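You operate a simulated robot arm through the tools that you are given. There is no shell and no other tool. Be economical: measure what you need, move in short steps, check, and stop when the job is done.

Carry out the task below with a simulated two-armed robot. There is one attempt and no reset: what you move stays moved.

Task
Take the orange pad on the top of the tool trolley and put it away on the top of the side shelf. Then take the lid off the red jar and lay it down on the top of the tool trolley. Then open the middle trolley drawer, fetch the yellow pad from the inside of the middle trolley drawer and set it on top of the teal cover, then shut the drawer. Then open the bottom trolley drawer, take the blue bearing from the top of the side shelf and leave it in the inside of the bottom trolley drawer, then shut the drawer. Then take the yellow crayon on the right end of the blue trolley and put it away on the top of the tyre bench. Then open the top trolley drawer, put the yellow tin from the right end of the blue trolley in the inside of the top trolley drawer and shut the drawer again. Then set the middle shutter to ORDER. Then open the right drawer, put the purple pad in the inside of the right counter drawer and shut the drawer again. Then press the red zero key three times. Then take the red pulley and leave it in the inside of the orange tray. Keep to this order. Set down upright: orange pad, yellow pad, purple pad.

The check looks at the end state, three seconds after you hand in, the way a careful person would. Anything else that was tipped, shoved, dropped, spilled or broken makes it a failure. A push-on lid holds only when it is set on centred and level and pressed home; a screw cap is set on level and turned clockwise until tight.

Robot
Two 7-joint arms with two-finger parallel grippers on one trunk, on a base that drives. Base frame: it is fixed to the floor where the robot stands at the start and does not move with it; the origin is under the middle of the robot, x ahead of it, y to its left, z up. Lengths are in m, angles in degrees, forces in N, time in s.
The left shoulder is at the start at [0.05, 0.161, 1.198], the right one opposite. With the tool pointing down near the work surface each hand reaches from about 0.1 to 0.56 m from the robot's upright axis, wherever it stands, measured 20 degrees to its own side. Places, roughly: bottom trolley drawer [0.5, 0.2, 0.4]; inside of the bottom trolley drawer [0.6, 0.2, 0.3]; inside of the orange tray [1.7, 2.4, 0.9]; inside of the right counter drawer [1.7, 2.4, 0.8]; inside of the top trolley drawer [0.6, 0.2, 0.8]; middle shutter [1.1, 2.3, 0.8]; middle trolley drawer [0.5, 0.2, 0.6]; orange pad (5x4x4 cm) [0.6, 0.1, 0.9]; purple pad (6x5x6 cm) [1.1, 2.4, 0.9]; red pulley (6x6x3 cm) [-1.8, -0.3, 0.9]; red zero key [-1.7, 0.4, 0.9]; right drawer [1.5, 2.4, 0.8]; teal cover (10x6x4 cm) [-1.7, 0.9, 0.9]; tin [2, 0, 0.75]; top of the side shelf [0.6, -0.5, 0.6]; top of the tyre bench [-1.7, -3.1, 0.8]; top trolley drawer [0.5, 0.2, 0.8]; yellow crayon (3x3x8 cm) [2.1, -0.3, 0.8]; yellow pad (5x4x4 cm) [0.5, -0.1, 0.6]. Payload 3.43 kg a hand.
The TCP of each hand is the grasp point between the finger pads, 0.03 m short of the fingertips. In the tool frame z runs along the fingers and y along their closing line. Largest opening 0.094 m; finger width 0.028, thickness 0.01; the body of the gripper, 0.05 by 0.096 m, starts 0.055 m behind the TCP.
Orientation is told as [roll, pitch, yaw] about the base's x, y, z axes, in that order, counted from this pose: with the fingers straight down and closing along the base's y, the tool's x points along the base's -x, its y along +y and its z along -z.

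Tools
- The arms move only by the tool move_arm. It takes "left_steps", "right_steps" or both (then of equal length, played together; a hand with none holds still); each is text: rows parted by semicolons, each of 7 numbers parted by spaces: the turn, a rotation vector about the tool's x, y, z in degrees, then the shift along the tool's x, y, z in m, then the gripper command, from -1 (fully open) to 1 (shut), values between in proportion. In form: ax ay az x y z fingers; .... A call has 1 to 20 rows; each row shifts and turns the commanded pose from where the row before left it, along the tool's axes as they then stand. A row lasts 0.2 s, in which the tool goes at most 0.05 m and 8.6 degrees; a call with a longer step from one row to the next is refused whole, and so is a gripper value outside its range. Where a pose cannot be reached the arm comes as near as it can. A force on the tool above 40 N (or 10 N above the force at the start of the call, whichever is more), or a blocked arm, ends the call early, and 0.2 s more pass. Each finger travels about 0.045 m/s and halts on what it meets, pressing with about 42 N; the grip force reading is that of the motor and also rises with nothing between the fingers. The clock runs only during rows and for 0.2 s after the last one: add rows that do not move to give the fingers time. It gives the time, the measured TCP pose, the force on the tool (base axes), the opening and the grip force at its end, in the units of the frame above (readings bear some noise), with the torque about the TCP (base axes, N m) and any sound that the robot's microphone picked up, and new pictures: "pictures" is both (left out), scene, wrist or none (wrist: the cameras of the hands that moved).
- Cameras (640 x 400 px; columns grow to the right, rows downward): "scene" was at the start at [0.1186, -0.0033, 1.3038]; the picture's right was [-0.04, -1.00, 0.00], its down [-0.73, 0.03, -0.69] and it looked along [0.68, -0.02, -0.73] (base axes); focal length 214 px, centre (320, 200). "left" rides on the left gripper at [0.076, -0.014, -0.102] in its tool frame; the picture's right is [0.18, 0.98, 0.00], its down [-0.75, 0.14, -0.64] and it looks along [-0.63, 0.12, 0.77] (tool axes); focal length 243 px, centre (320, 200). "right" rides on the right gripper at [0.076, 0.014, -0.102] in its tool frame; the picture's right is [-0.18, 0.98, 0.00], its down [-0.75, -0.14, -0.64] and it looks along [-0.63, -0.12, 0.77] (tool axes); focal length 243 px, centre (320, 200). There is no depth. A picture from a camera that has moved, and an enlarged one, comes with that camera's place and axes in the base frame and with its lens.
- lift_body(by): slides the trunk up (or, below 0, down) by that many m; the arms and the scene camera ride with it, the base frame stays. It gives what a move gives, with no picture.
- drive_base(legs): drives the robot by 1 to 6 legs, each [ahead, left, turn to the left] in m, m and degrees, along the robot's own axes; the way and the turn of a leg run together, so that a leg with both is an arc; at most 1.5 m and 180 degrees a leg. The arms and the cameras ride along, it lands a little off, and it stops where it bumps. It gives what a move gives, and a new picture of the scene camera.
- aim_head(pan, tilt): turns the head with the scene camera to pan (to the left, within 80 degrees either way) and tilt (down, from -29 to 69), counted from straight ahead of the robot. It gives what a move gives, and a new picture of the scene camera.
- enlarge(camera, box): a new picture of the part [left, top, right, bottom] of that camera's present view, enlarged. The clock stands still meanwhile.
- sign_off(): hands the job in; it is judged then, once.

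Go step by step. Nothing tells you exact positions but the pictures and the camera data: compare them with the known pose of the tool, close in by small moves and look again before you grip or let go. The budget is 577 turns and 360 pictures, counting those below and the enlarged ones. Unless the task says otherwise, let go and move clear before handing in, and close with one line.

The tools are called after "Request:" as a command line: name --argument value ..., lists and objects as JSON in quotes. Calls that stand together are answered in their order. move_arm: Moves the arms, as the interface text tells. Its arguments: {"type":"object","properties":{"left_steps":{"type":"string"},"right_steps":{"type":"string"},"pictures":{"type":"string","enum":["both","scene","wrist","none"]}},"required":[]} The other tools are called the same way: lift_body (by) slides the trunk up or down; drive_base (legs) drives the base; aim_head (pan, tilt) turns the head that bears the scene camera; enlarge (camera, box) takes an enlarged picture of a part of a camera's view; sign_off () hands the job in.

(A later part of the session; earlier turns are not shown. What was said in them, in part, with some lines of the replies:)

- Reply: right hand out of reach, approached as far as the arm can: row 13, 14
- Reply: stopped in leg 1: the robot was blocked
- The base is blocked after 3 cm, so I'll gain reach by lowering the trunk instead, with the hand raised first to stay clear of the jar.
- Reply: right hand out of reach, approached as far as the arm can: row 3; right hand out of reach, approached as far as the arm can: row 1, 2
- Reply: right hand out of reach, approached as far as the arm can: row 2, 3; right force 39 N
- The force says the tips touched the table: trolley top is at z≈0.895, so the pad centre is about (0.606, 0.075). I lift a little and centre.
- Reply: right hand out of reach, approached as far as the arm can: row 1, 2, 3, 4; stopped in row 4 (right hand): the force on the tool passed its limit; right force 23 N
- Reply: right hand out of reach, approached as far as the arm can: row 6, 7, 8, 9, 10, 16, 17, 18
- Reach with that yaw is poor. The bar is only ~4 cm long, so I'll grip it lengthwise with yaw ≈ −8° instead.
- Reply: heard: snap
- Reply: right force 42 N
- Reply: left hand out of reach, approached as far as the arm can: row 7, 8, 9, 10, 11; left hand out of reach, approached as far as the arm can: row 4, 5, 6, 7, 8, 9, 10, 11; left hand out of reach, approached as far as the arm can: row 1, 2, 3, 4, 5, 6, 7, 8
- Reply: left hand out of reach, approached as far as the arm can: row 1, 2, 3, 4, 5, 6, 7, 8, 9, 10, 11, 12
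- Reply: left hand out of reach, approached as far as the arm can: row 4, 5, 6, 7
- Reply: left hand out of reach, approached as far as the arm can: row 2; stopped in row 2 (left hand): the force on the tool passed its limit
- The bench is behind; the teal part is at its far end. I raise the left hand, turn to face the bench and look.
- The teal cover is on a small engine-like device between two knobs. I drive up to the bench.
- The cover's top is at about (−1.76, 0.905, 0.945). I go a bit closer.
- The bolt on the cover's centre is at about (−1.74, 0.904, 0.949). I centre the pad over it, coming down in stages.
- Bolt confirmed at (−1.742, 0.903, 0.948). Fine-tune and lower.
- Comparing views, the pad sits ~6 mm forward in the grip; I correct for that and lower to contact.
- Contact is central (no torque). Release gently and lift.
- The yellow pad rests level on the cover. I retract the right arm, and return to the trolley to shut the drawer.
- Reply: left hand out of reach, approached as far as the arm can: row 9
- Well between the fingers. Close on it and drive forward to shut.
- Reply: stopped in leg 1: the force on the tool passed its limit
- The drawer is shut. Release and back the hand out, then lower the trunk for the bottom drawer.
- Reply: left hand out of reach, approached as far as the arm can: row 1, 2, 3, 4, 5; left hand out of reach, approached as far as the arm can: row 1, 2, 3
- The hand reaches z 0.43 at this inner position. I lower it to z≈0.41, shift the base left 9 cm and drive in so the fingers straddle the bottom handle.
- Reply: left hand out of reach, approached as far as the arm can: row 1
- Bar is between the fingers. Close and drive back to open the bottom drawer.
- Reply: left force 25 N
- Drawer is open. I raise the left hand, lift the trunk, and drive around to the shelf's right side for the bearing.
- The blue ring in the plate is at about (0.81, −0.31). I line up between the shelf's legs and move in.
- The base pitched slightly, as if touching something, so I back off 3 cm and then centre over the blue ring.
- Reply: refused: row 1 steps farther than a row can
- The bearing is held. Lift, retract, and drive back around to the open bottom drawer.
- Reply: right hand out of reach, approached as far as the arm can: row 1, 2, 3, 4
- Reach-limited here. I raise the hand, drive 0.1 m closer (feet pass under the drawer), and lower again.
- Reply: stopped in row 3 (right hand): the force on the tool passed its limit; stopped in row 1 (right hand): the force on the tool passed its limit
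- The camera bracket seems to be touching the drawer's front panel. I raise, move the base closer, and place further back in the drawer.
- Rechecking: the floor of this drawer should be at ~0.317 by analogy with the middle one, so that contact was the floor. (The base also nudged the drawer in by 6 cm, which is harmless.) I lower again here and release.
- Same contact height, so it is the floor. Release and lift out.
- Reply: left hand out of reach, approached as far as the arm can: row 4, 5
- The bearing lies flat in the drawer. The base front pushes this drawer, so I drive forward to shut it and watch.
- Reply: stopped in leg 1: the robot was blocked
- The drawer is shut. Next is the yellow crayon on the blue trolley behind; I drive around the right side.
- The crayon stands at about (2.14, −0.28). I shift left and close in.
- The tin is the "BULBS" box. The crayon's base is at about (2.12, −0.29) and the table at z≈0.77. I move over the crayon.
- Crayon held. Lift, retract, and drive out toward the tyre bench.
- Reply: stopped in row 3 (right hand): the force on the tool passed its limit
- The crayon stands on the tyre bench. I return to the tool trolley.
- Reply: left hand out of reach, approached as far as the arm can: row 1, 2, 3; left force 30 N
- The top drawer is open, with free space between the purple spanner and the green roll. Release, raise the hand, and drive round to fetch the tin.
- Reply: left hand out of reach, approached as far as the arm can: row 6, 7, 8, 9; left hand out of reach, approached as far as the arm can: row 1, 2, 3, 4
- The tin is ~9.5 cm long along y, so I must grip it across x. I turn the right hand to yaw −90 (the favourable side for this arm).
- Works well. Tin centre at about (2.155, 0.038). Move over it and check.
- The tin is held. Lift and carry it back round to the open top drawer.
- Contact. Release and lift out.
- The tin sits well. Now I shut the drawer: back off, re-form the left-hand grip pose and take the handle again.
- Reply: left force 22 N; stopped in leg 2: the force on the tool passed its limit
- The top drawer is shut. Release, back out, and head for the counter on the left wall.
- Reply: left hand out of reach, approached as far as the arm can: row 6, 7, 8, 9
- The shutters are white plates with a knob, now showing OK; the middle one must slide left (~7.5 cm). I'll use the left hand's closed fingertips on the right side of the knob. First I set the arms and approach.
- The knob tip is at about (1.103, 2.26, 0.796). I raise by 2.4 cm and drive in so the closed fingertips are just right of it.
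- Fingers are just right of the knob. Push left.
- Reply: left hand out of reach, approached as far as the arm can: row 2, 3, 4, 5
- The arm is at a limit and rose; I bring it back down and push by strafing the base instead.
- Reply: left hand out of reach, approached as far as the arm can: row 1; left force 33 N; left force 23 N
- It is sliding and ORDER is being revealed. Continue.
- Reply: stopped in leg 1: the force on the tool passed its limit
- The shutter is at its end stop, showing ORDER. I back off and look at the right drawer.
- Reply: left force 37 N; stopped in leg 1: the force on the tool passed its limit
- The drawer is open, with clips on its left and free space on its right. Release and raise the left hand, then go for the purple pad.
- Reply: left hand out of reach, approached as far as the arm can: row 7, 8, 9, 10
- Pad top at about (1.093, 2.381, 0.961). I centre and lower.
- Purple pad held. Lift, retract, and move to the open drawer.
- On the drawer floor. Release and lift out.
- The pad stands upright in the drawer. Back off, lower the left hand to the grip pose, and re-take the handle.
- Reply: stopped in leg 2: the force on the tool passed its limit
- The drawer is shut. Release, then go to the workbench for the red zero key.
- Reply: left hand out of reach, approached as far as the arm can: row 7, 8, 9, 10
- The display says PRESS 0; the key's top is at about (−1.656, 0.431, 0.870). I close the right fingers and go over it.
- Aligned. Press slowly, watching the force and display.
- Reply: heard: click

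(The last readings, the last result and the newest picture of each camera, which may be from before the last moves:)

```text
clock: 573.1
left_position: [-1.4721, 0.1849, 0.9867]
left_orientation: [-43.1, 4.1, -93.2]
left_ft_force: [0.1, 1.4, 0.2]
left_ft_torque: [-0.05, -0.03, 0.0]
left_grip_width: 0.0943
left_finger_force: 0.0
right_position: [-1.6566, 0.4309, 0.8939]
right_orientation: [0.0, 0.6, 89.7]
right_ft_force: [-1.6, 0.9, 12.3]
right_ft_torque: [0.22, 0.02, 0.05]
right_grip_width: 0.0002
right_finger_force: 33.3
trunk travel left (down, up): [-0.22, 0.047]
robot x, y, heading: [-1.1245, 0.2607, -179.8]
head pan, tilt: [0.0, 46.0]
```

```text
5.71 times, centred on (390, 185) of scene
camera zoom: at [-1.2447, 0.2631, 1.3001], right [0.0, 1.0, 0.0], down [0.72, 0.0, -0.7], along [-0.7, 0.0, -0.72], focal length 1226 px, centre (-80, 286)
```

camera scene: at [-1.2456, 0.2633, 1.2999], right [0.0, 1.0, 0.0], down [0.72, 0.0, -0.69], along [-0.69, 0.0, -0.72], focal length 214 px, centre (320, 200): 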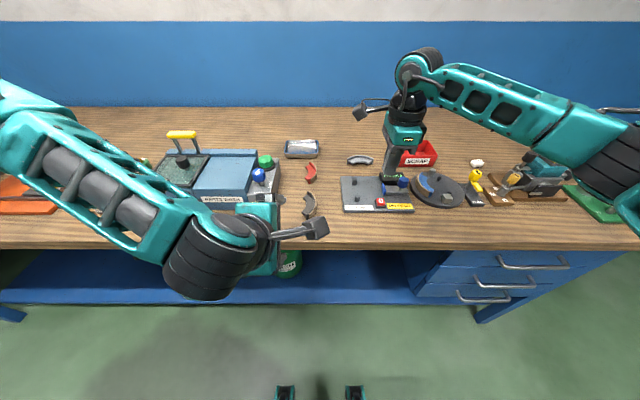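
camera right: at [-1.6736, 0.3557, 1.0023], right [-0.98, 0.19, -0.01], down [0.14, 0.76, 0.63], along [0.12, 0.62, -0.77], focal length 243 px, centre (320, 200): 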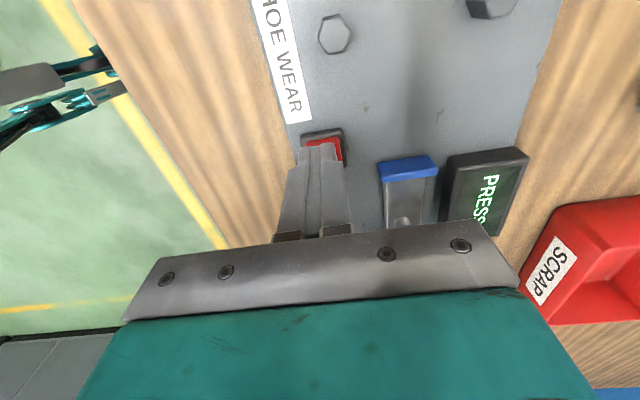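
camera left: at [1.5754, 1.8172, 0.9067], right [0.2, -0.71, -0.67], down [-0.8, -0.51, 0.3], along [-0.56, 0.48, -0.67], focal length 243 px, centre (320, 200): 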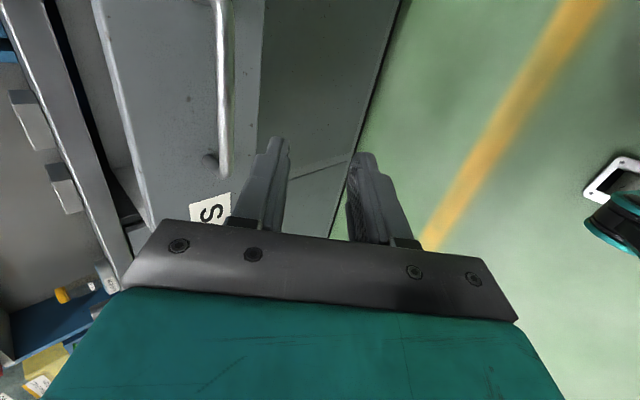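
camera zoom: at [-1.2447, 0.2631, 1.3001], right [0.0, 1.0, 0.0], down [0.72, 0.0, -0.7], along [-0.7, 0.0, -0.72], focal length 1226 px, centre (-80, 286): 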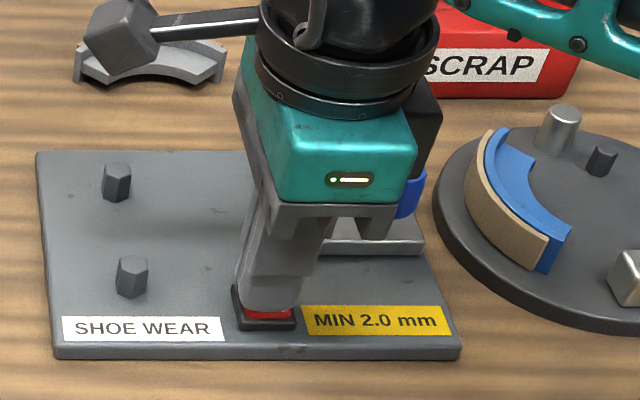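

First click heard. Release fully and press again, one press per call.

Request:
move_arm --right_steps "0 0 0 0 0 -0.008 1; 0 0 0 0 0 -0.008 1; 0 0 0 0 0 0 1; 0 0 0 0 0 0 1; 0 0 0 0 0 0 1" --pictures "none"

Request:
move_arm --right_steps "0 0 0 0 0 0.006 1; 0 0 0 0 0 0.004 1; 0 0 0 0 0 0.004 1; 0 0 0 0 0 0.002 1; 0 0 0 0 0 0 1; 0 0 0 0 0 0 1" --pictures "none"

```text
clock: 574.3
left_position: [-1.4724, 0.1843, 0.9877]
left_orientation: [-43.1, 4.1, -93.1]
left_ft_force: [-0.5, 0.5, 0.6]
left_ft_torque: [0.03, 0.01, 0.02]
left_grip_width: 0.094
left_finger_force: 0.1
right_position: [-1.6578, 0.4308, 0.9078]
right_orientation: [-0.2, 0.6, 89.7]
right_ft_force: [-0.8, 0.0, -0.5]
right_ft_torque: [0.03, 0.01, -0.02]
right_grip_width: 0.0
right_finger_force: 32.8
trunk travel left (down, up): [-0.22, 0.047]
robot x, y, heading: [-1.1267, 0.2623, -179.7]
head pan, tilt: [0.0, 46.0]
```

```text
clock: 575.7
left_position: [-1.4719, 0.1837, 0.9892]
left_orientation: [-43.2, 4.0, -93.1]
left_ft_force: [0.3, 0.2, -0.4]
left_ft_torque: [0.0, -0.02, -0.01]
left_grip_width: 0.0939
left_finger_force: 0.1
right_position: [-1.6571, 0.4306, 0.8941]
right_orientation: [0.0, 0.7, 89.7]
right_ft_force: [0.9, 2.2, 15.3]
right_ft_torque: [0.25, -0.02, 0.07]
right_grip_width: 0.0001
right_finger_force: 32.9
trunk travel left (down, up): [-0.22, 0.047]
robot x, y, heading: [-1.1244, 0.2613, -179.8]
head pan, tilt: [0.0, 46.0]
heard: click
```

Second click. Third press.

Request:
move_arm --right_steps "0 0 0 0 0 -0.008 1; 0 0 0 0 0 -0.008 1; 0 0 0 0 0 0 1; 0 0 0 0 0 0 1; 0 0 0 0 0 0 1" --pictures "none"

Request:
move_arm --right_steps "0 0 0 0 0 0.006 1; 0 0 0 0 0 0.004 1; 0 0 0 0 0 0.004 1; 0 0 0 0 0 0.002 1; 0 0 0 0 0 0 1; 0 0 0 0 0 0 1" --pictures "none"

```text
clock: 576.9
left_position: [-1.4724, 0.1843, 0.9875]
left_orientation: [-43.2, 4.0, -93.1]
left_ft_force: [-0.2, 0.7, -0.3]
left_ft_torque: [-0.01, -0.02, 0.01]
left_grip_width: 0.094
left_finger_force: 0.1
right_position: [-1.6581, 0.4309, 0.9071]
right_orientation: [-0.3, 0.6, 89.8]
right_ft_force: [-0.2, 0.1, -0.3]
right_ft_torque: [-0.04, 0.0, 0.05]
right_grip_width: 0.0
right_finger_force: 33.1
trunk travel left (down, up): [-0.22, 0.047]
robot x, y, heading: [-1.1216, 0.2652, -179.6]
head pan, tilt: [0.0, 46.0]
```

```text
clock: 578.3
left_position: [-1.4716, 0.1836, 0.9877]
left_orientation: [-43.1, 4.1, -93.1]
left_ft_force: [-0.9, 0.2, 0.2]
left_ft_torque: [0.01, 0.0, 0.0]
left_grip_width: 0.0939
left_finger_force: 0.0
right_position: [-1.6583, 0.4312, 0.8946]
right_orientation: [0.1, 0.6, 89.7]
right_ft_force: [-3.5, 1.6, 16.9]
right_ft_torque: [0.26, 0.09, 0.09]
right_grip_width: 0.0001
right_finger_force: 33.1
trunk travel left (down, up): [-0.22, 0.047]
robot x, y, heading: [-1.1213, 0.2621, -179.7]
head pan, tilt: [0.0, 46.0]
heard: click
```

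Three clicks. Raise clear and check the display and the surroundings.

Request:
move_arm --right_steps "0 0 0 0 0 -0.02 1; 0 0 0 0 0 -0.04 1; 0 0 0 0 0 -0.04 1; 0 0 0 0 0 -0.04 1; 0 0 0 0 0 -0.04 1; 0 0 0 0 -0.04 -0.02 1; 0 0 0 0 -0.04 0 -1; 0 0 0 0 -0.04 0 -1; 0 0 0 0 -0.04 0 -1" --pictures "scene"

Request:
enlarge --camera "scene" --box '[320, 130, 480, 230]'

```text
clock: 580.3
left_position: [-1.4722, 0.1845, 0.9877]
left_orientation: [-43.2, 4.2, -93.2]
left_ft_force: [0.2, 0.0, 0.5]
left_ft_torque: [-0.05, -0.02, 0.0]
left_grip_width: 0.0941
left_finger_force: 0.0
right_position: [-1.4974, 0.4325, 1.0903]
right_orientation: [-0.2, 0.5, 89.7]
right_ft_force: [0.6, -0.7, -0.2]
right_ft_torque: [-0.02, -0.03, 0.01]
right_grip_width: 0.0684
right_finger_force: 0.1
trunk travel left (down, up): [-0.22, 0.047]
robot x, y, heading: [-1.1225, 0.2645, -179.9]
head pan, tilt: [0.0, 46.0]
camera scene: at [-1.2453, 0.2634, 1.2999], right [0.0, 1.0, 0.0], down [0.72, 0.0, -0.69], along [-0.69, 0.0, -0.72], focal length 214 px, centre (320, 200)
```

scene: 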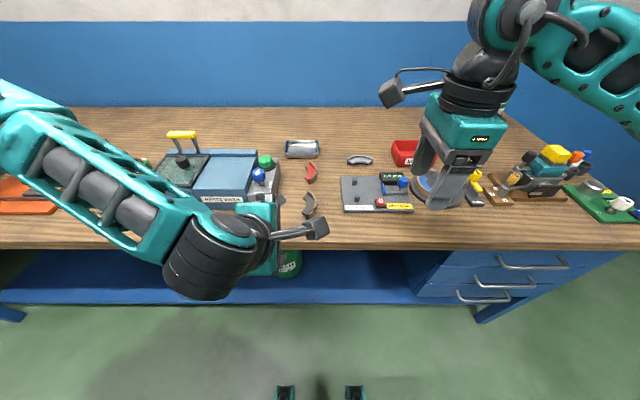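

```text
4.00 times, centred on (400, 180) of scene
camera zoom: at [-1.2453, 0.2634, 1.2999], right [0.0, 1.0, 0.0], down [0.72, 0.0, -0.69], along [-0.69, 0.0, -0.72], focal length 858 px, centre (0, 280)
```

zoom: 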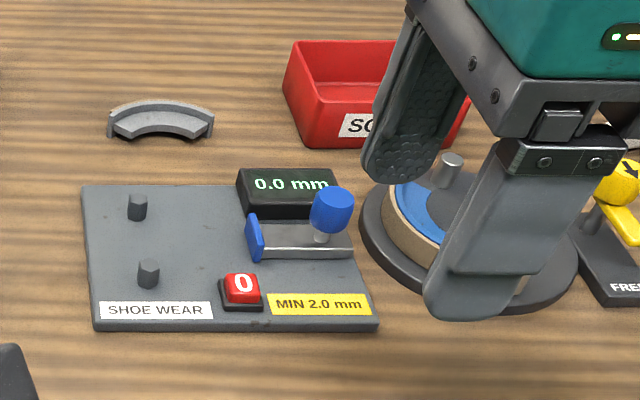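

The display reads 0.0 mm. Next is the red pulley: back off and shift along the bench.

Request:
drive_base --legs '[[-0.2, 0, 0], [0, 0.7, 0]]'

Request:
enlarge --camera "scene" --box '[200, 80, 480, 220]'

```text
clock: 585.4
left_position: [-1.2674, -0.5152, 0.9873]
left_orientation: [-43.1, 4.1, -92.8]
left_ft_force: [-0.1, 0.7, -0.7]
left_ft_torque: [0.01, -0.01, 0.0]
left_grip_width: 0.094
left_finger_force: 0.0
right_position: [-1.2948, -0.2684, 1.0915]
right_orientation: [-0.2, 0.6, 90.0]
right_ft_force: [0.3, -0.1, -0.8]
right_ft_torque: [-0.02, 0.02, -0.01]
right_grip_width: 0.0942
right_finger_force: 0.1
trunk travel left (down, up): [-0.22, 0.047]
robot x, y, heading: [-0.9196, -0.4336, -179.7]
head pan, tilt: [0.0, 46.0]
camera scene: at [-1.0412, -0.4354, 1.2998], right [-0.01, 1.0, 0.0], down [0.72, 0.01, -0.69], along [-0.69, -0.01, -0.72], focal length 214 px, centre (320, 200)
```

scene: 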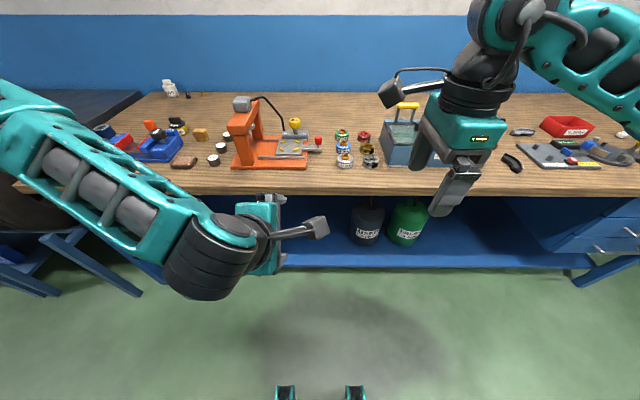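

```text
2.29 times, centred on (340, 150) of scene
camera zoom: at [-1.0412, -0.4354, 1.2998], right [-0.01, 1.0, 0.0], down [0.72, 0.01, -0.69], along [-0.69, -0.01, -0.72], focal length 490 px, centre (274, 314)
```

zoom: 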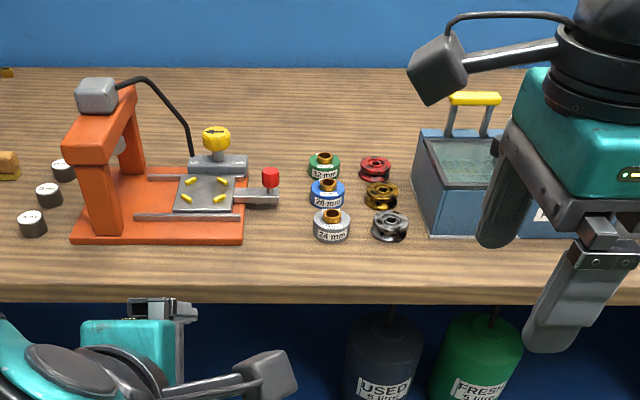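

The red pulley stands among other pulleys at about (−1.815, −0.26). I turn the right hand back to yaw 0 (closing sideways) and move in.

Request:
move_arm --right_steps "0 0 -8.2 0 0 0 -1; 0 0 -8.2 0 0 0 -1; 0 0 -8.2 0 0 0 -1; 0 0 -8.2 0 0 0 -1; 0 0 -8.2 0 0 0 -1; 0 0 -8.2 0 0 0 -1; 0 0 -8.2 0 0 0 -1; 0 0 -8.2 0 0 0 -1; 0 0 -8.2 0 0 0 -1; 0 0 -8.2 0 0 0 -1; 0 0 -8 0 0 0 -1; 0 0 0 0 0 0 -1" --pictures "none"

Request:
drive_base --legs '[[0.22, 0, 0]]'

Request:
move_arm --right_steps "0 0 0 -0.04 0 0 -1; 0 0 0 -0.04 0 0 -1; 0 0 0 -0.04 0 0 -1; 0 0 0 -0.04 0 0 -1; 0 0 0 -0.04 0 0 -1; 0 0 0 0 0 0 -1" --pictures "both"

```text
clock: 588.0
left_position: [-1.2676, -0.5158, 0.987]
left_orientation: [-43.1, 4.0, -92.9]
left_ft_force: [0.1, -0.4, 0.0]
left_ft_torque: [-0.02, 0.01, 0.02]
left_grip_width: 0.094
left_finger_force: 0.0
right_position: [-1.2945, -0.2681, 1.0912]
right_orientation: [0.6, 0.3, -179.9]
right_ft_force: [0.2, 0.0, 0.7]
right_ft_torque: [-0.01, 0.0, 0.03]
right_grip_width: 0.0942
right_finger_force: 0.1
trunk travel left (down, up): [-0.22, 0.047]
robot x, y, heading: [-0.9237, -0.4332, -179.6]
head pan, tilt: [0.0, 46.0]
```

```text
clock: 589.7
left_position: [-1.4887, -0.5162, 0.9875]
left_orientation: [-43.0, 4.2, -92.9]
left_ft_force: [-0.3, 1.4, -0.2]
left_ft_torque: [0.0, -0.03, -0.01]
left_grip_width: 0.0938
left_finger_force: 0.0
right_position: [-1.5142, -0.2691, 1.0922]
right_orientation: [0.5, 0.1, -180.0]
right_ft_force: [-0.4, 0.5, -0.2]
right_ft_torque: [-0.02, -0.02, 0.02]
right_grip_width: 0.0942
right_finger_force: 0.0
trunk travel left (down, up): [-0.22, 0.047]
robot x, y, heading: [-1.1389, -0.4339, -179.9]
head pan, tilt: [0.0, 46.0]
camera scene: at [-1.2623, -0.4368, 1.2997], right [-0.01, 1.0, 0.0], down [0.72, 0.01, -0.69], along [-0.69, -0.01, -0.72], focal length 214 px, centre (320, 200)
```

scene: 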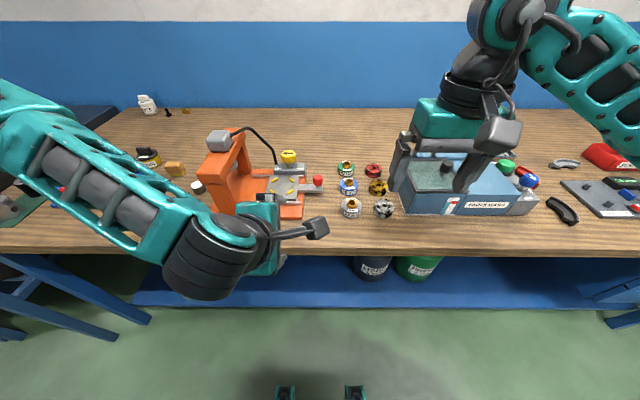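

```text
clock: 591.1
left_position: [-1.4885, -0.5178, 0.9875]
left_orientation: [-43.1, 4.1, -92.9]
left_ft_force: [-0.8, 0.0, 0.3]
left_ft_torque: [-0.02, -0.01, -0.02]
left_grip_width: 0.0945
left_finger_force: 0.0
right_position: [-1.7148, -0.2707, 1.0896]
right_orientation: [0.5, 0.1, -179.9]
right_ft_force: [0.1, -0.7, 0.3]
right_ft_torque: [0.0, -0.01, 0.01]
right_grip_width: 0.094
right_finger_force: 0.1
trunk travel left (down, up): [-0.22, 0.047]
robot x, y, heading: [-1.1423, -0.4347, -179.7]
head pan, tilt: [0.0, 46.0]
camera scene: at [-1.2615, -0.4366, 1.2999], right [-0.01, 1.0, 0.0], down [0.72, 0.01, -0.69], along [-0.69, -0.01, -0.72], focal length 214 px, centre (320, 200)
camera right: at [-1.64, -0.2834, 1.193], right [-0.18, -0.98, 0.01], down [-0.76, 0.15, 0.64], along [-0.63, 0.11, -0.77], focal length 243 px, centre (320, 200)
```

scene: 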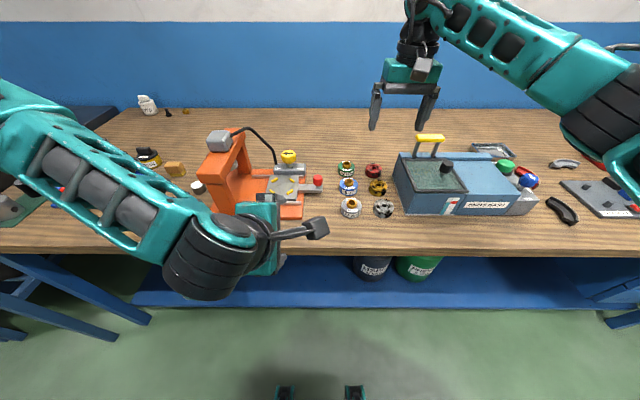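
right: 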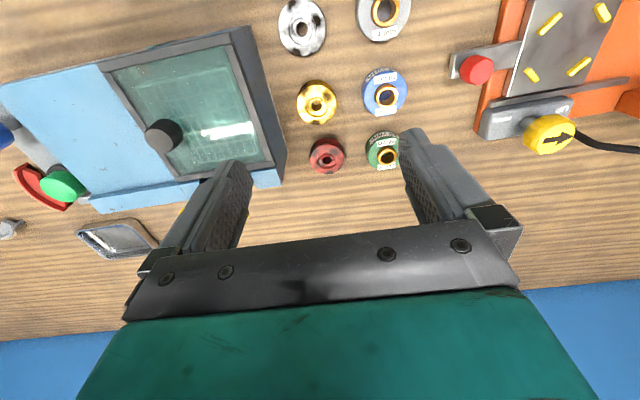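

Request:
move_arm --left_steps "0 0 0 0 0 -0.03 -1; 0 0 0 0 0 -0.03 -1; 0 0 0 0 0 -0.03 -1; 0 0 0 0 0 -0.02 -1" --right_steps "0 0 0 0.02 0 0 -0.6; 0 0 0 0.02 0 0 -0.6; 0 0 0 0.02 0 0 -0.6; 0 0 0 0 0 0 -0.6" --pictures "none"

Request:
drive_base --legs '[[0.07, 0, 0]]'

Request:
lift_body --by -0.07

```text
clock: 592.1
left_position: [-1.4629, -0.4769, 1.0606]
left_orientation: [-43.0, 4.1, -92.8]
left_ft_force: [0.4, 0.2, -0.7]
left_ft_torque: [0.0, 0.01, 0.0]
left_grip_width: 0.0938
left_finger_force: 0.0
left hand out of reach, approached as far as the arm can: row 1, 2, 3, 4
right_position: [-1.6545, -0.2698, 1.0902]
right_orientation: [0.6, 0.2, 180.0]
right_ft_force: [0.5, 0.2, -0.9]
right_ft_torque: [-0.02, 0.0, 0.03]
right_grip_width: 0.0754
right_finger_force: 0.1
trunk travel left (down, up): [-0.22, 0.047]
robot x, y, heading: [-1.1391, -0.4374, -179.5]
head pan, tilt: [0.0, 46.0]
```

```text
clock: 593.1
left_position: [-1.5343, -0.4776, 1.0605]
left_orientation: [-42.9, 4.1, -92.9]
left_ft_force: [-0.3, -0.6, 0.0]
left_ft_torque: [0.02, -0.04, -0.02]
left_grip_width: 0.0937
left_finger_force: 0.1
right_position: [-1.7252, -0.2711, 1.0909]
right_orientation: [0.6, 0.3, 180.0]
right_ft_force: [-0.1, 0.3, -0.1]
right_ft_torque: [0.03, 0.0, 0.03]
right_grip_width: 0.075
right_finger_force: 0.0
trunk travel left (down, up): [-0.22, 0.047]
robot x, y, heading: [-1.2065, -0.436, -179.7]
head pan, tilt: [0.0, 46.0]
camera scene: at [-1.3321, -0.4372, 1.2997], right [-0.01, 1.0, 0.0], down [0.72, 0.01, -0.69], along [-0.69, 0.0, -0.72], focal length 214 px, centre (320, 200)
```

scene: 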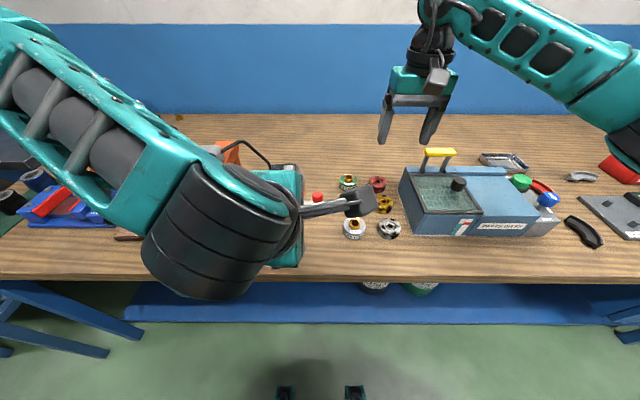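

```text
clock: 594.1
left_position: [-1.5339, -0.4774, 0.9902]
left_orientation: [-43.0, 4.1, -92.9]
left_ft_force: [-0.5, -0.2, 0.4]
left_ft_torque: [-0.03, 0.03, -0.02]
left_grip_width: 0.0942
left_finger_force: 0.0
right_position: [-1.7247, -0.2697, 1.0214]
right_orientation: [0.6, 0.2, 179.9]
right_ft_force: [0.0, 0.3, 0.8]
right_ft_torque: [0.01, 0.01, 0.0]
right_grip_width: 0.0753
right_finger_force: 0.0
trunk travel left (down, up): [-0.15, 0.117]
robot x, y, heading: [-1.2147, -0.4368, -179.1]
head pan, tilt: [0.0, 46.0]
```

Request:
move_arm --right_steps "0 0 0 -0.035 0 0 -0.6; 0 0 0 -0.035 0 0 -0.6; 0 0 0 -0.025 0 0.02 -0.6; 0 0 0 0 0 0.03 -0.6; 0 0 0 0 0 0 -0.6" --pictures "wrist"

```text
clock: 595.4
left_position: [-1.5334, -0.4768, 0.9898]
left_orientation: [-43.1, 4.1, -92.9]
left_ft_force: [-0.9, 0.8, -1.0]
left_ft_torque: [-0.01, -0.02, -0.01]
left_grip_width: 0.0941
left_finger_force: 0.1
right_position: [-1.8194, -0.2714, 0.9724]
right_orientation: [0.6, 0.2, -180.0]
right_ft_force: [-0.1, 0.5, -0.5]
right_ft_torque: [0.05, -0.02, -0.01]
right_grip_width: 0.0752
right_finger_force: 0.1
trunk travel left (down, up): [-0.15, 0.117]
robot x, y, heading: [-1.2091, -0.4374, -179.6]
head pan, tilt: [0.0, 46.0]
camera right: at [-1.7447, -0.2851, 1.0743], right [-0.18, -0.98, 0.01], down [-0.76, 0.15, 0.64], along [-0.63, 0.11, -0.77], focal length 243 px, centre (320, 200)
```

right: 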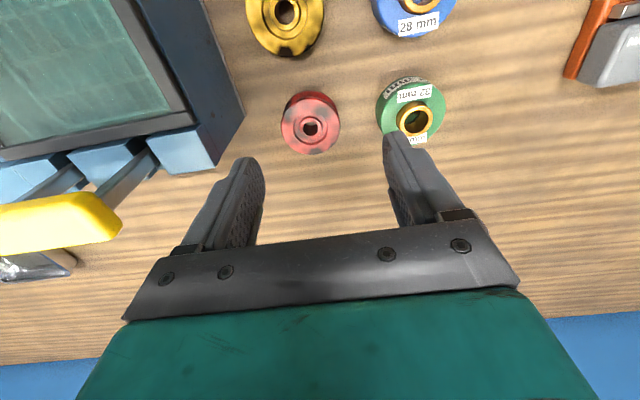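

Request:
move_arm --right_steps "0 0 0 -0.01 -0.009 0 -0.6; 0 0 0 0 0 0.03 -0.6; 0 0 0 0 0 0.02 -0.6; 0 0 0 0 0 0 -0.6" --pictures "wrist"

```text
clock: 596.4
left_position: [-1.5334, -0.4763, 0.9902]
left_orientation: [-43.0, 4.2, -92.9]
left_ft_force: [-0.4, -0.7, -0.8]
left_ft_torque: [0.0, -0.01, -0.04]
left_grip_width: 0.094
left_finger_force: 0.1
right_position: [-1.8287, -0.2625, 0.9211]
right_orientation: [0.6, 0.2, 180.0]
right_ft_force: [0.4, 0.2, 0.3]
right_ft_torque: [0.03, -0.01, -0.01]
right_grip_width: 0.0751
right_finger_force: 0.1
trunk travel left (down, up): [-0.15, 0.117]
robot x, y, heading: [-1.2077, -0.4365, -179.3]
head pan, tilt: [0.0, 46.0]
camera right: at [-1.7541, -0.276, 1.0234], right [-0.18, -0.98, 0.01], down [-0.76, 0.15, 0.64], along [-0.63, 0.11, -0.77], focal length 243 px, centre (320, 200)
```

right: 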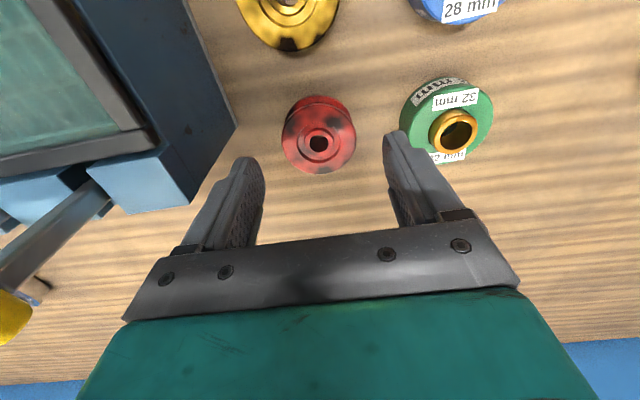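

Request:
move_arm --right_steps "0 0 0 -0.004 0 0.02 -0.6; 0 0 0 0 0 0.015 -0.6; 0 0 0 0 0 0.01 -0.6; 0 0 0 0 0 0 -0.6" --pictures "wrist"

```text
clock: 597.4
left_position: [-1.5341, -0.4769, 0.9901]
left_orientation: [-43.0, 4.1, -92.9]
left_ft_force: [0.0, -0.4, -0.2]
left_ft_torque: [0.01, 0.02, 0.02]
left_grip_width: 0.0941
left_finger_force: 0.0
right_position: [-1.8329, -0.2631, 0.8761]
right_orientation: [0.6, 0.2, 180.0]
right_ft_force: [0.2, -0.3, -0.5]
right_ft_torque: [0.02, -0.01, -0.04]
right_grip_width: 0.0751
right_finger_force: 0.0
trunk travel left (down, up): [-0.15, 0.117]
robot x, y, heading: [-1.2089, -0.4341, -179.4]
head pan, tilt: [0.0, 46.0]
camera right: at [-1.7581, -0.2762, 0.9789], right [-0.18, -0.98, 0.01], down [-0.76, 0.15, 0.64], along [-0.63, 0.11, -0.77], focal length 243 px, centre (320, 200)
```

right: 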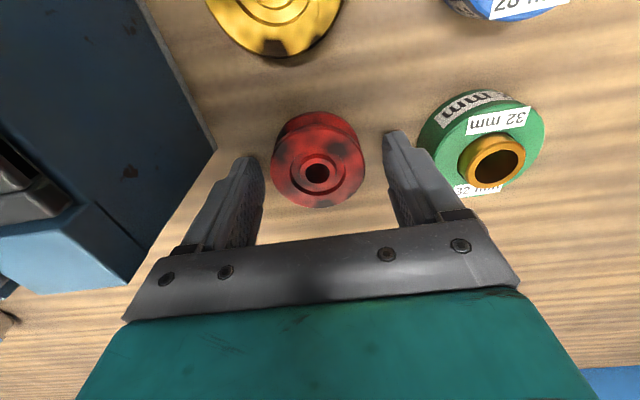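

Request:
move_arm --right_steps "0 0 0 0 0 0.004 -0.6; 0 0 0 0 0 0.003 -0.6; 0 0 0 0 0 0 -0.6; 0 0 0 0 0 0 0; 0 0 0 0 0 0 1; 0 0 0 0 0 0 1; 0 0 0 0 0 0 1; 0 0 0 0 0 0 1" --pictures "wrist"

```text
clock: 599.1
left_position: [-1.5325, -0.4756, 0.9915]
left_orientation: [-43.1, 4.0, -92.9]
left_ft_force: [-0.2, -0.7, 0.0]
left_ft_torque: [0.01, 0.0, -0.02]
left_grip_width: 0.0942
left_finger_force: 0.1
right_position: [-1.8335, -0.2616, 0.871]
right_orientation: [0.6, 0.0, 180.0]
right_ft_force: [-0.2, 15.4, 19.9]
right_ft_torque: [1.09, -0.13, 0.08]
right_grip_width: 0.0523
right_finger_force: 41.7
trunk travel left (down, up): [-0.15, 0.117]
robot x, y, heading: [-1.205, -0.4331, -179.7]
head pan, tilt: [0.0, 46.0]
camera right: at [-1.7573, -0.2747, 0.9731], right [-0.19, -0.98, 0.01], down [-0.75, 0.15, 0.64], along [-0.63, 0.11, -0.77], focal length 243 px, centre (320, 200)
```

right: 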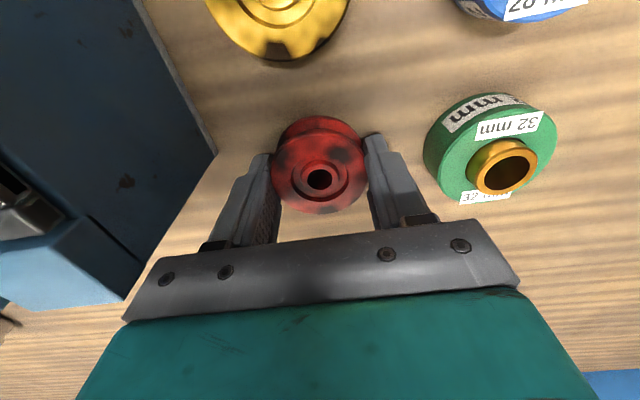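

Pulley gripped. Lift straight up and retract.

Request:
move_arm --right_steps "0 0 0 0 0 -0.01 1; 0 0 0 0 0 -0.03 1; 0 0 0 0 0 -0.04 1; 0 0 0 0 0 -0.04 1; 0 0 0 0 0 -0.04 1; 0 0 0 0.03 0 -0.03 1; 0 0 0 0.04 0 0 1; 0 0 0 0.04 0 0 1; 0 0 0 0.04 0 0 1; 0 0 0 0.04 0 0 1; 0 0 0 0.04 0 0 1" --pictures "both"

```text
clock: 601.5
left_position: [-1.5334, -0.4779, 0.9903]
left_orientation: [-43.2, 4.2, -92.9]
left_ft_force: [-0.6, 0.3, -0.2]
left_ft_torque: [0.0, 0.04, 0.03]
left_grip_width: 0.0938
left_finger_force: 0.0
right_position: [-1.6046, -0.2608, 1.0612]
right_orientation: [0.7, 0.1, 180.0]
right_ft_force: [-0.2, -1.0, -0.9]
right_ft_torque: [0.0, -0.02, -0.04]
right_grip_width: 0.0524
right_finger_force: 42.2
trunk travel left (down, up): [-0.15, 0.117]
robot x, y, heading: [-1.2069, -0.4336, -179.7]
head pan, tilt: [0.0, 46.0]
camera scene: at [-1.331, -0.4371, 1.2299], right [-0.01, 1.0, 0.0], down [0.72, 0.01, -0.69], along [-0.69, 0.0, -0.72], focal length 214 px, centre (320, 200)
camera right: at [-1.5291, -0.2742, 1.1642], right [-0.18, -0.98, 0.01], down [-0.76, 0.15, 0.64], along [-0.63, 0.11, -0.77], focal length 243 px, centre (320, 200)
```

scene: 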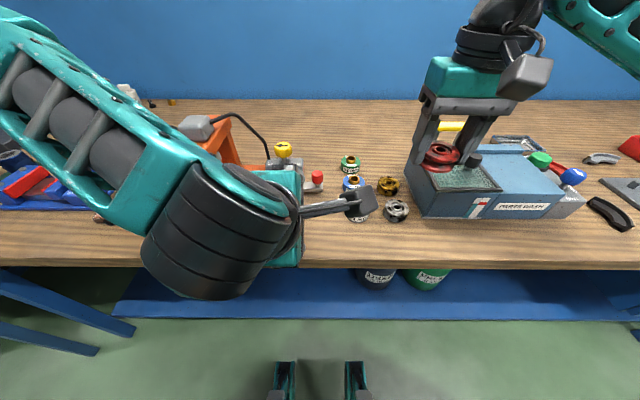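
right: 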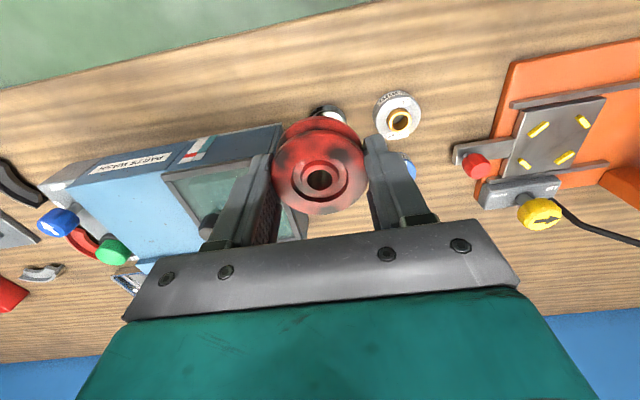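

Held, neighbours undisturbed. Drive to the orange tray on the counter.

Request:
drive_base --legs '[[-0.5, 0, 0], [0, -1.4, 0], [0, -0.35, 0], [0, 0, -90], [0, -1.3, 0], [0, -1.0, 0]]'

```text
clock: 627.8
left_position: [1.5546, 1.6807, 0.9896]
left_orientation: [-43.0, 4.2, 177.6]
left_ft_force: [0.0, 0.2, -0.1]
left_ft_torque: [-0.01, 0.01, 0.01]
left_grip_width: 0.094
left_finger_force: 0.0
right_position: [1.7687, 1.7547, 1.061]
right_orientation: [0.6, 0.1, 90.5]
right_ft_force: [-0.1, 0.0, -0.4]
right_ft_torque: [0.01, -0.01, -0.01]
right_grip_width: 0.0518
right_finger_force: 42.0
trunk travel left (down, up): [-0.15, 0.117]
robot x, y, heading: [1.5957, 1.358, 90.9]
head pan, tilt: [0.0, 46.0]
camera scene: at [1.5939, 1.4772, 1.2298], right [1.0, 0.02, 0.0], down [0.01, -0.72, -0.69], along [-0.01, 0.69, -0.72], focal length 214 px, centre (320, 200)
```

scene: 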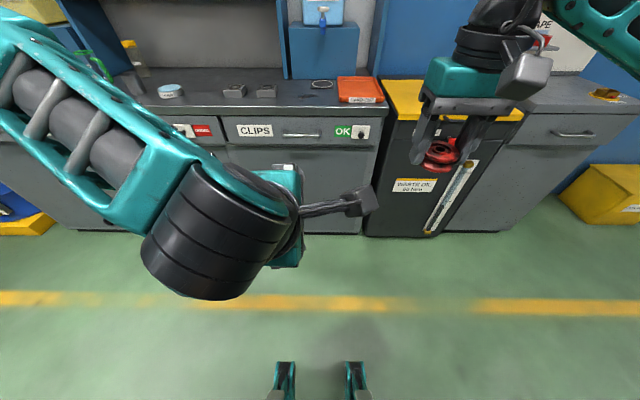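

Request:
drive_base --legs '[[0.47, 0, -0.8]]'

Request:
enlarge --camera "right" --box '[0, 0, 640, 400]'

```text
clock: 630.5
left_position: [1.5535, 2.1511, 0.991]
left_orientation: [-43.1, 4.2, 176.8]
left_ft_force: [0.3, -0.1, 0.5]
left_ft_torque: [0.0, 0.03, 0.03]
left_grip_width: 0.094
left_finger_force: 0.0
right_position: [1.7691, 2.2212, 1.0615]
right_orientation: [0.6, 0.3, 89.6]
right_ft_force: [0.2, 0.9, -0.7]
right_ft_torque: [0.03, 0.05, 0.02]
right_grip_width: 0.052
right_finger_force: 42.1
trunk travel left (down, up): [-0.15, 0.117]
robot x, y, heading: [1.5942, 1.8256, 89.9]
head pan, tilt: [0.0, 46.0]
camera scene: at [1.5917, 1.9462, 1.2298], right [1.0, 0.0, 0.0], down [0.0, -0.72, -0.69], along [0.0, 0.69, -0.72], focal length 214 px, centre (320, 200)
```

scene: 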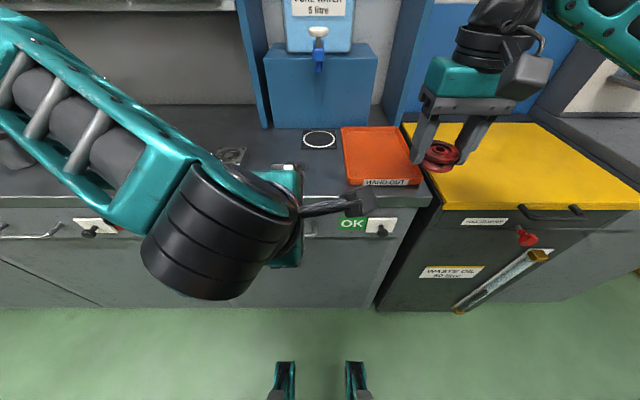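

```text
1.00 times, centred on (320, 200) of right
camera zoom: at [1.7556, 2.1445, 1.1639], right [-0.98, 0.19, 0.01], down [0.15, 0.75, 0.64], along [0.11, 0.63, -0.77], focal length 243 px, centre (320, 200)
```

zoom: 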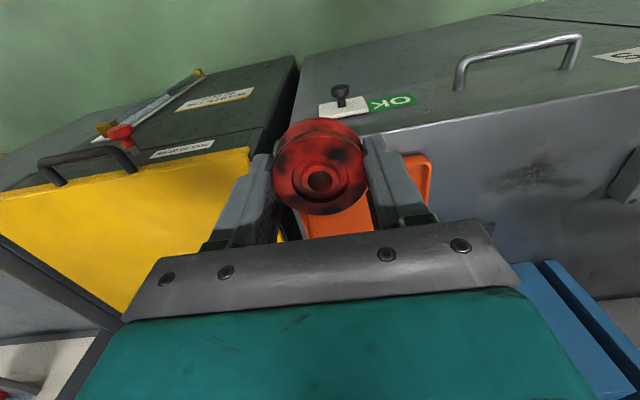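

Request:
move_arm --right_steps "0 0 0 -0.038 0.0055 0 1; 0 0 0 -0.038 0.0055 0 1; 0 0 0 -0.038 0.0055 0 1; 0 0 0 -0.038 0.0055 0 1; 0 0 0 -0.036 0.005 0 1; 0 0 0 0 0 0.03 1; 0 0 0 0 0 0.03 1; 0 0 0 0 0 0 1" --pictures "both"

```text
clock: 632.4
left_position: [1.554, 2.1506, 0.9903]
left_orientation: [-43.1, 4.0, 176.7]
left_ft_force: [1.0, -0.6, -0.3]
left_ft_torque: [0.01, 0.0, 0.0]
left_grip_width: 0.0938
left_finger_force: 0.0
right_position: [1.7431, 2.408, 1.0015]
right_orientation: [0.5, 0.3, 89.7]
right_ft_force: [-0.1, -0.3, -0.3]
right_ft_torque: [0.02, -0.01, 0.03]
right_grip_width: 0.0519
right_finger_force: 41.5
trunk travel left (down, up): [-0.15, 0.117]
robot x, y, heading: [1.5906, 1.8261, 90.1]
head pan, tilt: [0.0, 46.0]
camera scene: at [1.5917, 1.9459, 1.2299], right [1.0, 0.0, 0.0], down [0.0, -0.72, -0.69], along [0.0, 0.69, -0.72], focal length 214 px, centre (320, 200)
camera right: at [1.7289, 2.3317, 1.1029], right [-0.98, 0.19, 0.01], down [0.15, 0.75, 0.64], along [0.11, 0.63, -0.77], focal length 243 px, centre (320, 200)
```

scene: 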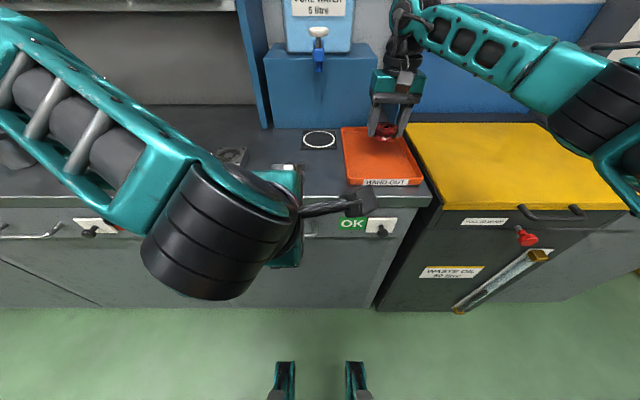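
right: 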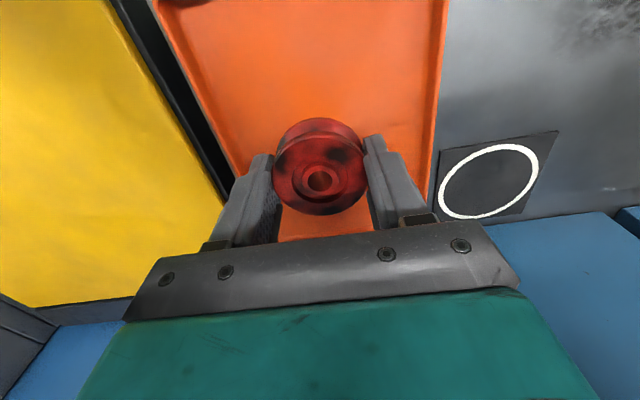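

Request:
move_arm --right_steps "0 0 0 0 0 0.025 1; 0 0 0 0 0 0.015 1; 0 0 0 0 0 0.005 1; 0 0 0 0 0 0.004 1; 0 0 0 0 0 0 1" --pictures "none"

Request:
move_arm --right_steps "0 0 0 0 0 0.004 1; 0 0 0 0 0 0.003 1; 0 0 0 0 0 0.003 1; 0 0 0 0 0 0 1" --pictures "wrist"

```text
clock: 633.5
left_position: [1.5539, 2.1498, 0.9899]
left_orientation: [-43.0, 4.1, 176.7]
left_ft_force: [0.7, -0.3, 0.2]
left_ft_torque: [-0.02, -0.01, 0.0]
left_grip_width: 0.0944
left_finger_force: 0.0
right_position: [1.7443, 2.4069, 0.9508]
right_orientation: [0.6, 0.2, 89.6]
right_ft_force: [0.6, 0.8, -0.5]
right_ft_torque: [-0.03, 0.02, 0.0]
right_grip_width: 0.052
right_finger_force: 42.1
trunk travel left (down, up): [-0.15, 0.117]
robot x, y, heading: [1.5967, 1.8259, 90.1]
head pan, tilt: [0.0, 46.0]
```

```text
clock: 634.5
left_position: [1.5533, 2.1491, 0.9909]
left_orientation: [-43.0, 4.1, 176.8]
left_ft_force: [0.6, 0.7, 0.0]
left_ft_torque: [0.03, -0.01, -0.01]
left_grip_width: 0.0943
left_finger_force: 0.2
right_position: [1.7436, 2.4089, 0.9412]
right_orientation: [0.6, 0.2, 89.6]
right_ft_force: [0.6, -0.7, -1.4]
right_ft_torque: [0.0, 0.0, 0.03]
right_grip_width: 0.0519
right_finger_force: 42.2
trunk travel left (down, up): [-0.15, 0.117]
robot x, y, heading: [1.5899, 1.8272, 90.0]
head pan, tilt: [0.0, 46.0]
camera right: at [1.7287, 2.332, 1.0447], right [-0.98, 0.19, 0.01], down [0.15, 0.75, 0.64], along [0.11, 0.63, -0.77], focal length 243 px, centre (320, 200)
```

right: 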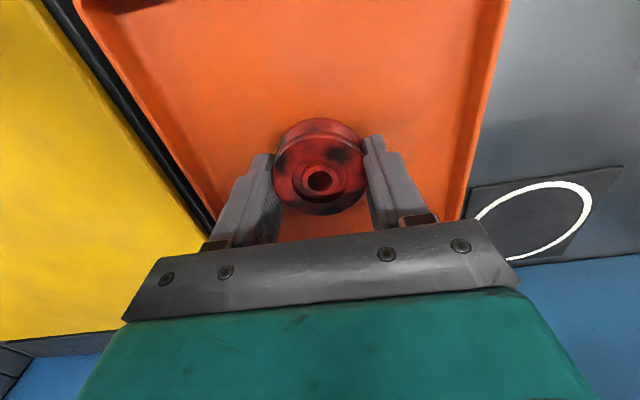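

Request:
move_arm --right_steps "0 0 0 0 0 0.003 1; 0 0 0 0 0 0.003 1; 0 0 0 0 0 0 1" --pictures "none"

Request:
move_arm --right_steps "0 0 0 0 0 0.003 1; 0 0 0 0 0 0.002 1; 0 0 0 0 0 0 1" --pictures "none"

Request:
move_arm --right_steps "0 0 0 0 0 0.003 1; 0 0 0 0 0 0.002 1; 0 0 0 0 0 0 1" --pictures "none"

```text
clock: 635.4
left_position: [1.5543, 2.1504, 0.9902]
left_orientation: [-43.0, 4.1, 176.8]
left_ft_force: [0.3, -0.6, 0.9]
left_ft_torque: [0.01, -0.04, -0.02]
left_grip_width: 0.094
left_finger_force: 0.0
right_position: [1.744, 2.408, 0.9369]
right_orientation: [0.6, 0.2, 89.7]
right_ft_force: [-0.4, 0.3, 1.5]
right_ft_torque: [0.02, -0.08, 0.03]
right_grip_width: 0.0522
right_finger_force: 41.9
trunk travel left (down, up): [-0.15, 0.117]
robot x, y, heading: [1.5901, 1.8232, 90.1]
head pan, tilt: [0.0, 46.0]
```

```text
clock: 636.1
left_position: [1.5552, 2.1481, 0.9917]
left_orientation: [-43.2, 4.1, 176.8]
left_ft_force: [0.8, 0.4, 1.4]
left_ft_torque: [0.01, -0.04, 0.01]
left_grip_width: 0.0941
left_finger_force: 0.1
right_position: [1.7438, 2.4074, 0.9356]
right_orientation: [0.6, -0.3, 89.7]
right_ft_force: [4.6, 1.9, 29.5]
right_ft_torque: [-0.33, -0.97, 0.13]
right_grip_width: 0.0519
right_finger_force: 41.7
trunk travel left (down, up): [-0.15, 0.117]
robot x, y, heading: [1.5933, 1.8263, 89.9]
head pan, tilt: [0.0, 46.0]
```

```text
clock: 636.6
left_position: [1.5547, 2.1489, 0.9922]
left_orientation: [-43.2, 4.1, 176.6]
left_ft_force: [0.1, -0.1, 0.4]
left_ft_torque: [-0.01, 0.03, -0.03]
left_grip_width: 0.0942
left_finger_force: 0.0
right_position: [1.7437, 2.4084, 0.9362]
right_orientation: [0.6, -0.6, 89.6]
right_ft_force: [0.6, -9.2, 12.5]
right_ft_torque: [-0.39, -0.43, -0.28]
right_grip_width: 0.0518
right_finger_force: 42.1
trunk travel left (down, up): [-0.15, 0.117]
robot x, y, heading: [1.5934, 1.8257, 89.9]
head pan, tilt: [0.0, 46.0]
stopped in row 2 (right hand): the force on the tool passed its limit (the readings are from after the stop); the commanded pose is now the measured one
```

On the tray floor. Ease up a little, release, and lift.

Request:
move_arm --right_steps "0 0.5 0 0 0 -0.002 1; 0 0 0 0 0 0 -0.2; 0 0 0 0 0 0 -0.45; 0 0 0 0 0 0 -0.45; 0 0 0 0 0 -0.02 -0.45; 0 0 0 0 0 -0.04 -0.45; 0 0 0 0 0 -0.04 -0.45; 0 0 0 0 0 -0.04 -0.45; 0 0 0 0.03 0 -0.03 -0.45; 0 0 0 0.04 0 0 -0.45; 0 0 0 0.04 0 0 -0.45; 0 0 0 0.04 0 0 -0.45" --pictures "scene"

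Request:
enlarge --camera "scene" --box '[320, 100, 440, 200]'

```text
clock: 639.2
left_position: [1.5543, 2.1501, 0.9903]
left_orientation: [-43.1, 4.2, 176.6]
left_ft_force: [0.4, -0.2, -0.3]
left_ft_torque: [-0.03, -0.02, 0.02]
left_grip_width: 0.0939
left_finger_force: 0.0
right_position: [1.744, 2.2592, 1.1057]
right_orientation: [0.6, 0.0, 89.7]
right_ft_force: [0.2, 0.7, 0.0]
right_ft_torque: [0.01, 0.0, 0.02]
right_grip_width: 0.0681
right_finger_force: 0.1
trunk travel left (down, up): [-0.15, 0.117]
robot x, y, heading: [1.5957, 1.8235, 90.1]
head pan, tilt: [0.0, 46.0]
camera scene: at [1.5919, 1.9456, 1.2299], right [1.0, 0.0, 0.0], down [0.0, -0.72, -0.69], along [0.0, 0.69, -0.72], focal length 214 px, centre (320, 200)
```

scene: 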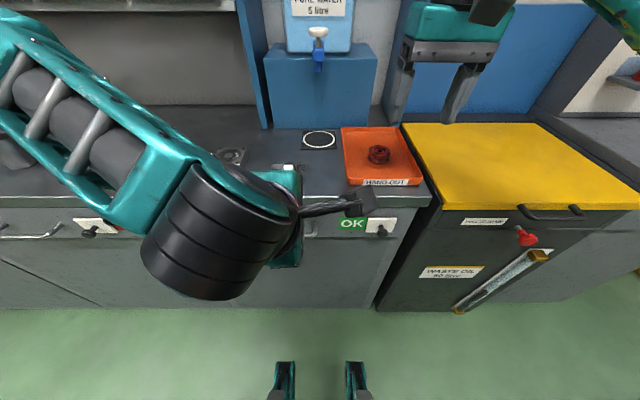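

```text
4.00 times, centred on (380, 150) of scene
camera zoom: at [1.5919, 1.9456, 1.2299], right [1.0, 0.0, 0.0], down [0.0, -0.72, -0.69], along [0.0, 0.69, -0.72], focal length 858 px, centre (80, 400)
```

zoom: 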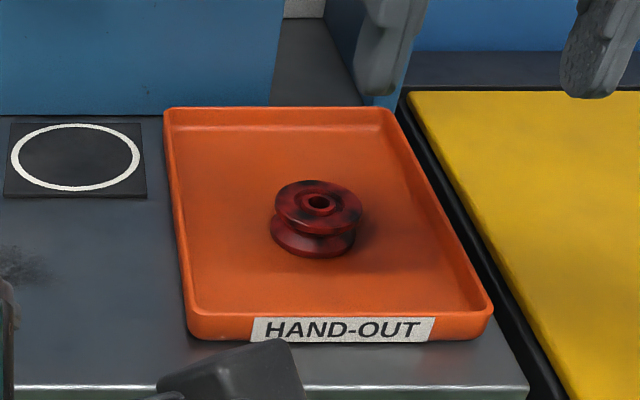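

The pulley lies in the tray. I back away and check the counter drawer and the shutter.

Request:
drive_base --legs '[[-0.5, 0, 0], [0, 0.3, 0]]'

Request:
aim_head --pan -5 --tilt 30

Request:
enlarge --camera "scene" --box '[240, 140, 440, 260]'

```text
clock: 643.8
left_position: [1.2557, 1.6524, 0.9901]
left_orientation: [-43.1, 4.2, 176.5]
left_ft_force: [0.2, 0.1, -0.7]
left_ft_torque: [-0.02, 0.02, 0.01]
left_grip_width: 0.0943
left_finger_force: 0.0
right_position: [1.446, 1.7628, 1.1065]
right_orientation: [0.7, 0.2, 89.4]
right_ft_force: [0.8, -0.1, -0.4]
right_ft_torque: [-0.06, 0.0, 0.0]
right_grip_width: 0.0683
right_finger_force: 0.0
trunk travel left (down, up): [-0.15, 0.117]
robot x, y, heading: [1.2951, 1.3281, 90.0]
head pan, tilt: [0.0, 46.0]
camera scene: at [1.2928, 1.4489, 1.2298], right [1.0, 0.0, 0.0], down [0.0, -0.72, -0.69], along [0.0, 0.69, -0.72], focal length 214 px, centre (320, 200)
```

scene: 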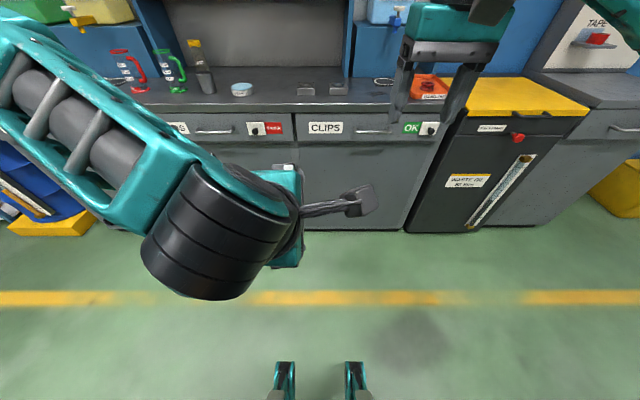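

```text
clock: 644.6
left_position: [1.2564, 1.6532, 0.9906]
left_orientation: [-43.0, 4.1, 176.6]
left_ft_force: [-0.2, 0.8, -0.5]
left_ft_torque: [0.0, 0.03, 0.02]
left_grip_width: 0.0939
left_finger_force: 0.1
right_position: [1.4466, 1.7637, 1.1053]
right_orientation: [0.6, 0.1, 89.4]
right_ft_force: [-0.2, 0.8, -0.8]
right_ft_torque: [-0.04, 0.02, 0.01]
right_grip_width: 0.068
right_finger_force: 0.0
trunk travel left (down, up): [-0.15, 0.117]
robot x, y, heading: [1.2923, 1.3275, 90.0]
head pan, tilt: [-5.0, 30.0]
camera scene: at [1.3011, 1.4585, 1.2538], right [1.0, -0.09, 0.0], down [-0.04, -0.5, -0.87], along [0.08, 0.86, -0.5], focal length 214 px, centre (320, 200)
```

scene: 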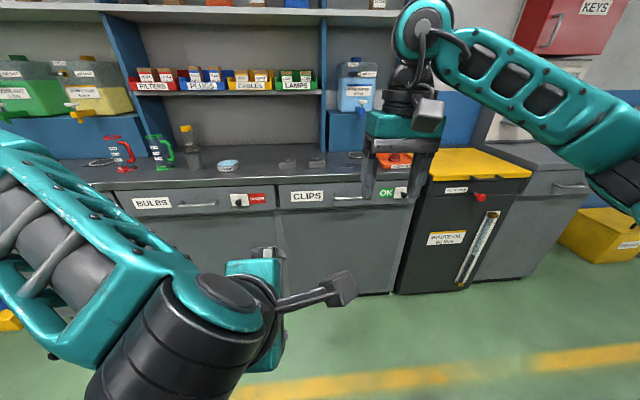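

```text
3.20 times, centred on (340, 200) of scene
camera zoom: at [1.3011, 1.4585, 1.2538], right [1.0, -0.09, 0.0], down [-0.04, -0.5, -0.87], along [0.08, 0.86, -0.5], focal length 686 px, centre (256, 200)
```

zoom: 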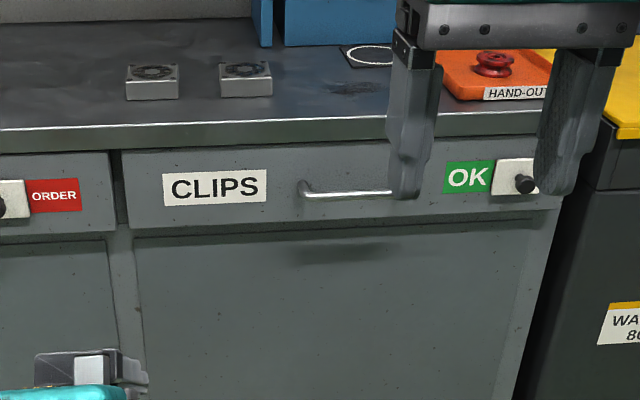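

The drawer is flush, the middle shutter shows ORDER, and the pulley is in the tray; everything is released and clear, so I hand in.

Request:
sign_off

```text
The job is handed in.
```

All ten steps are done, in the order given, and the job is handed in.
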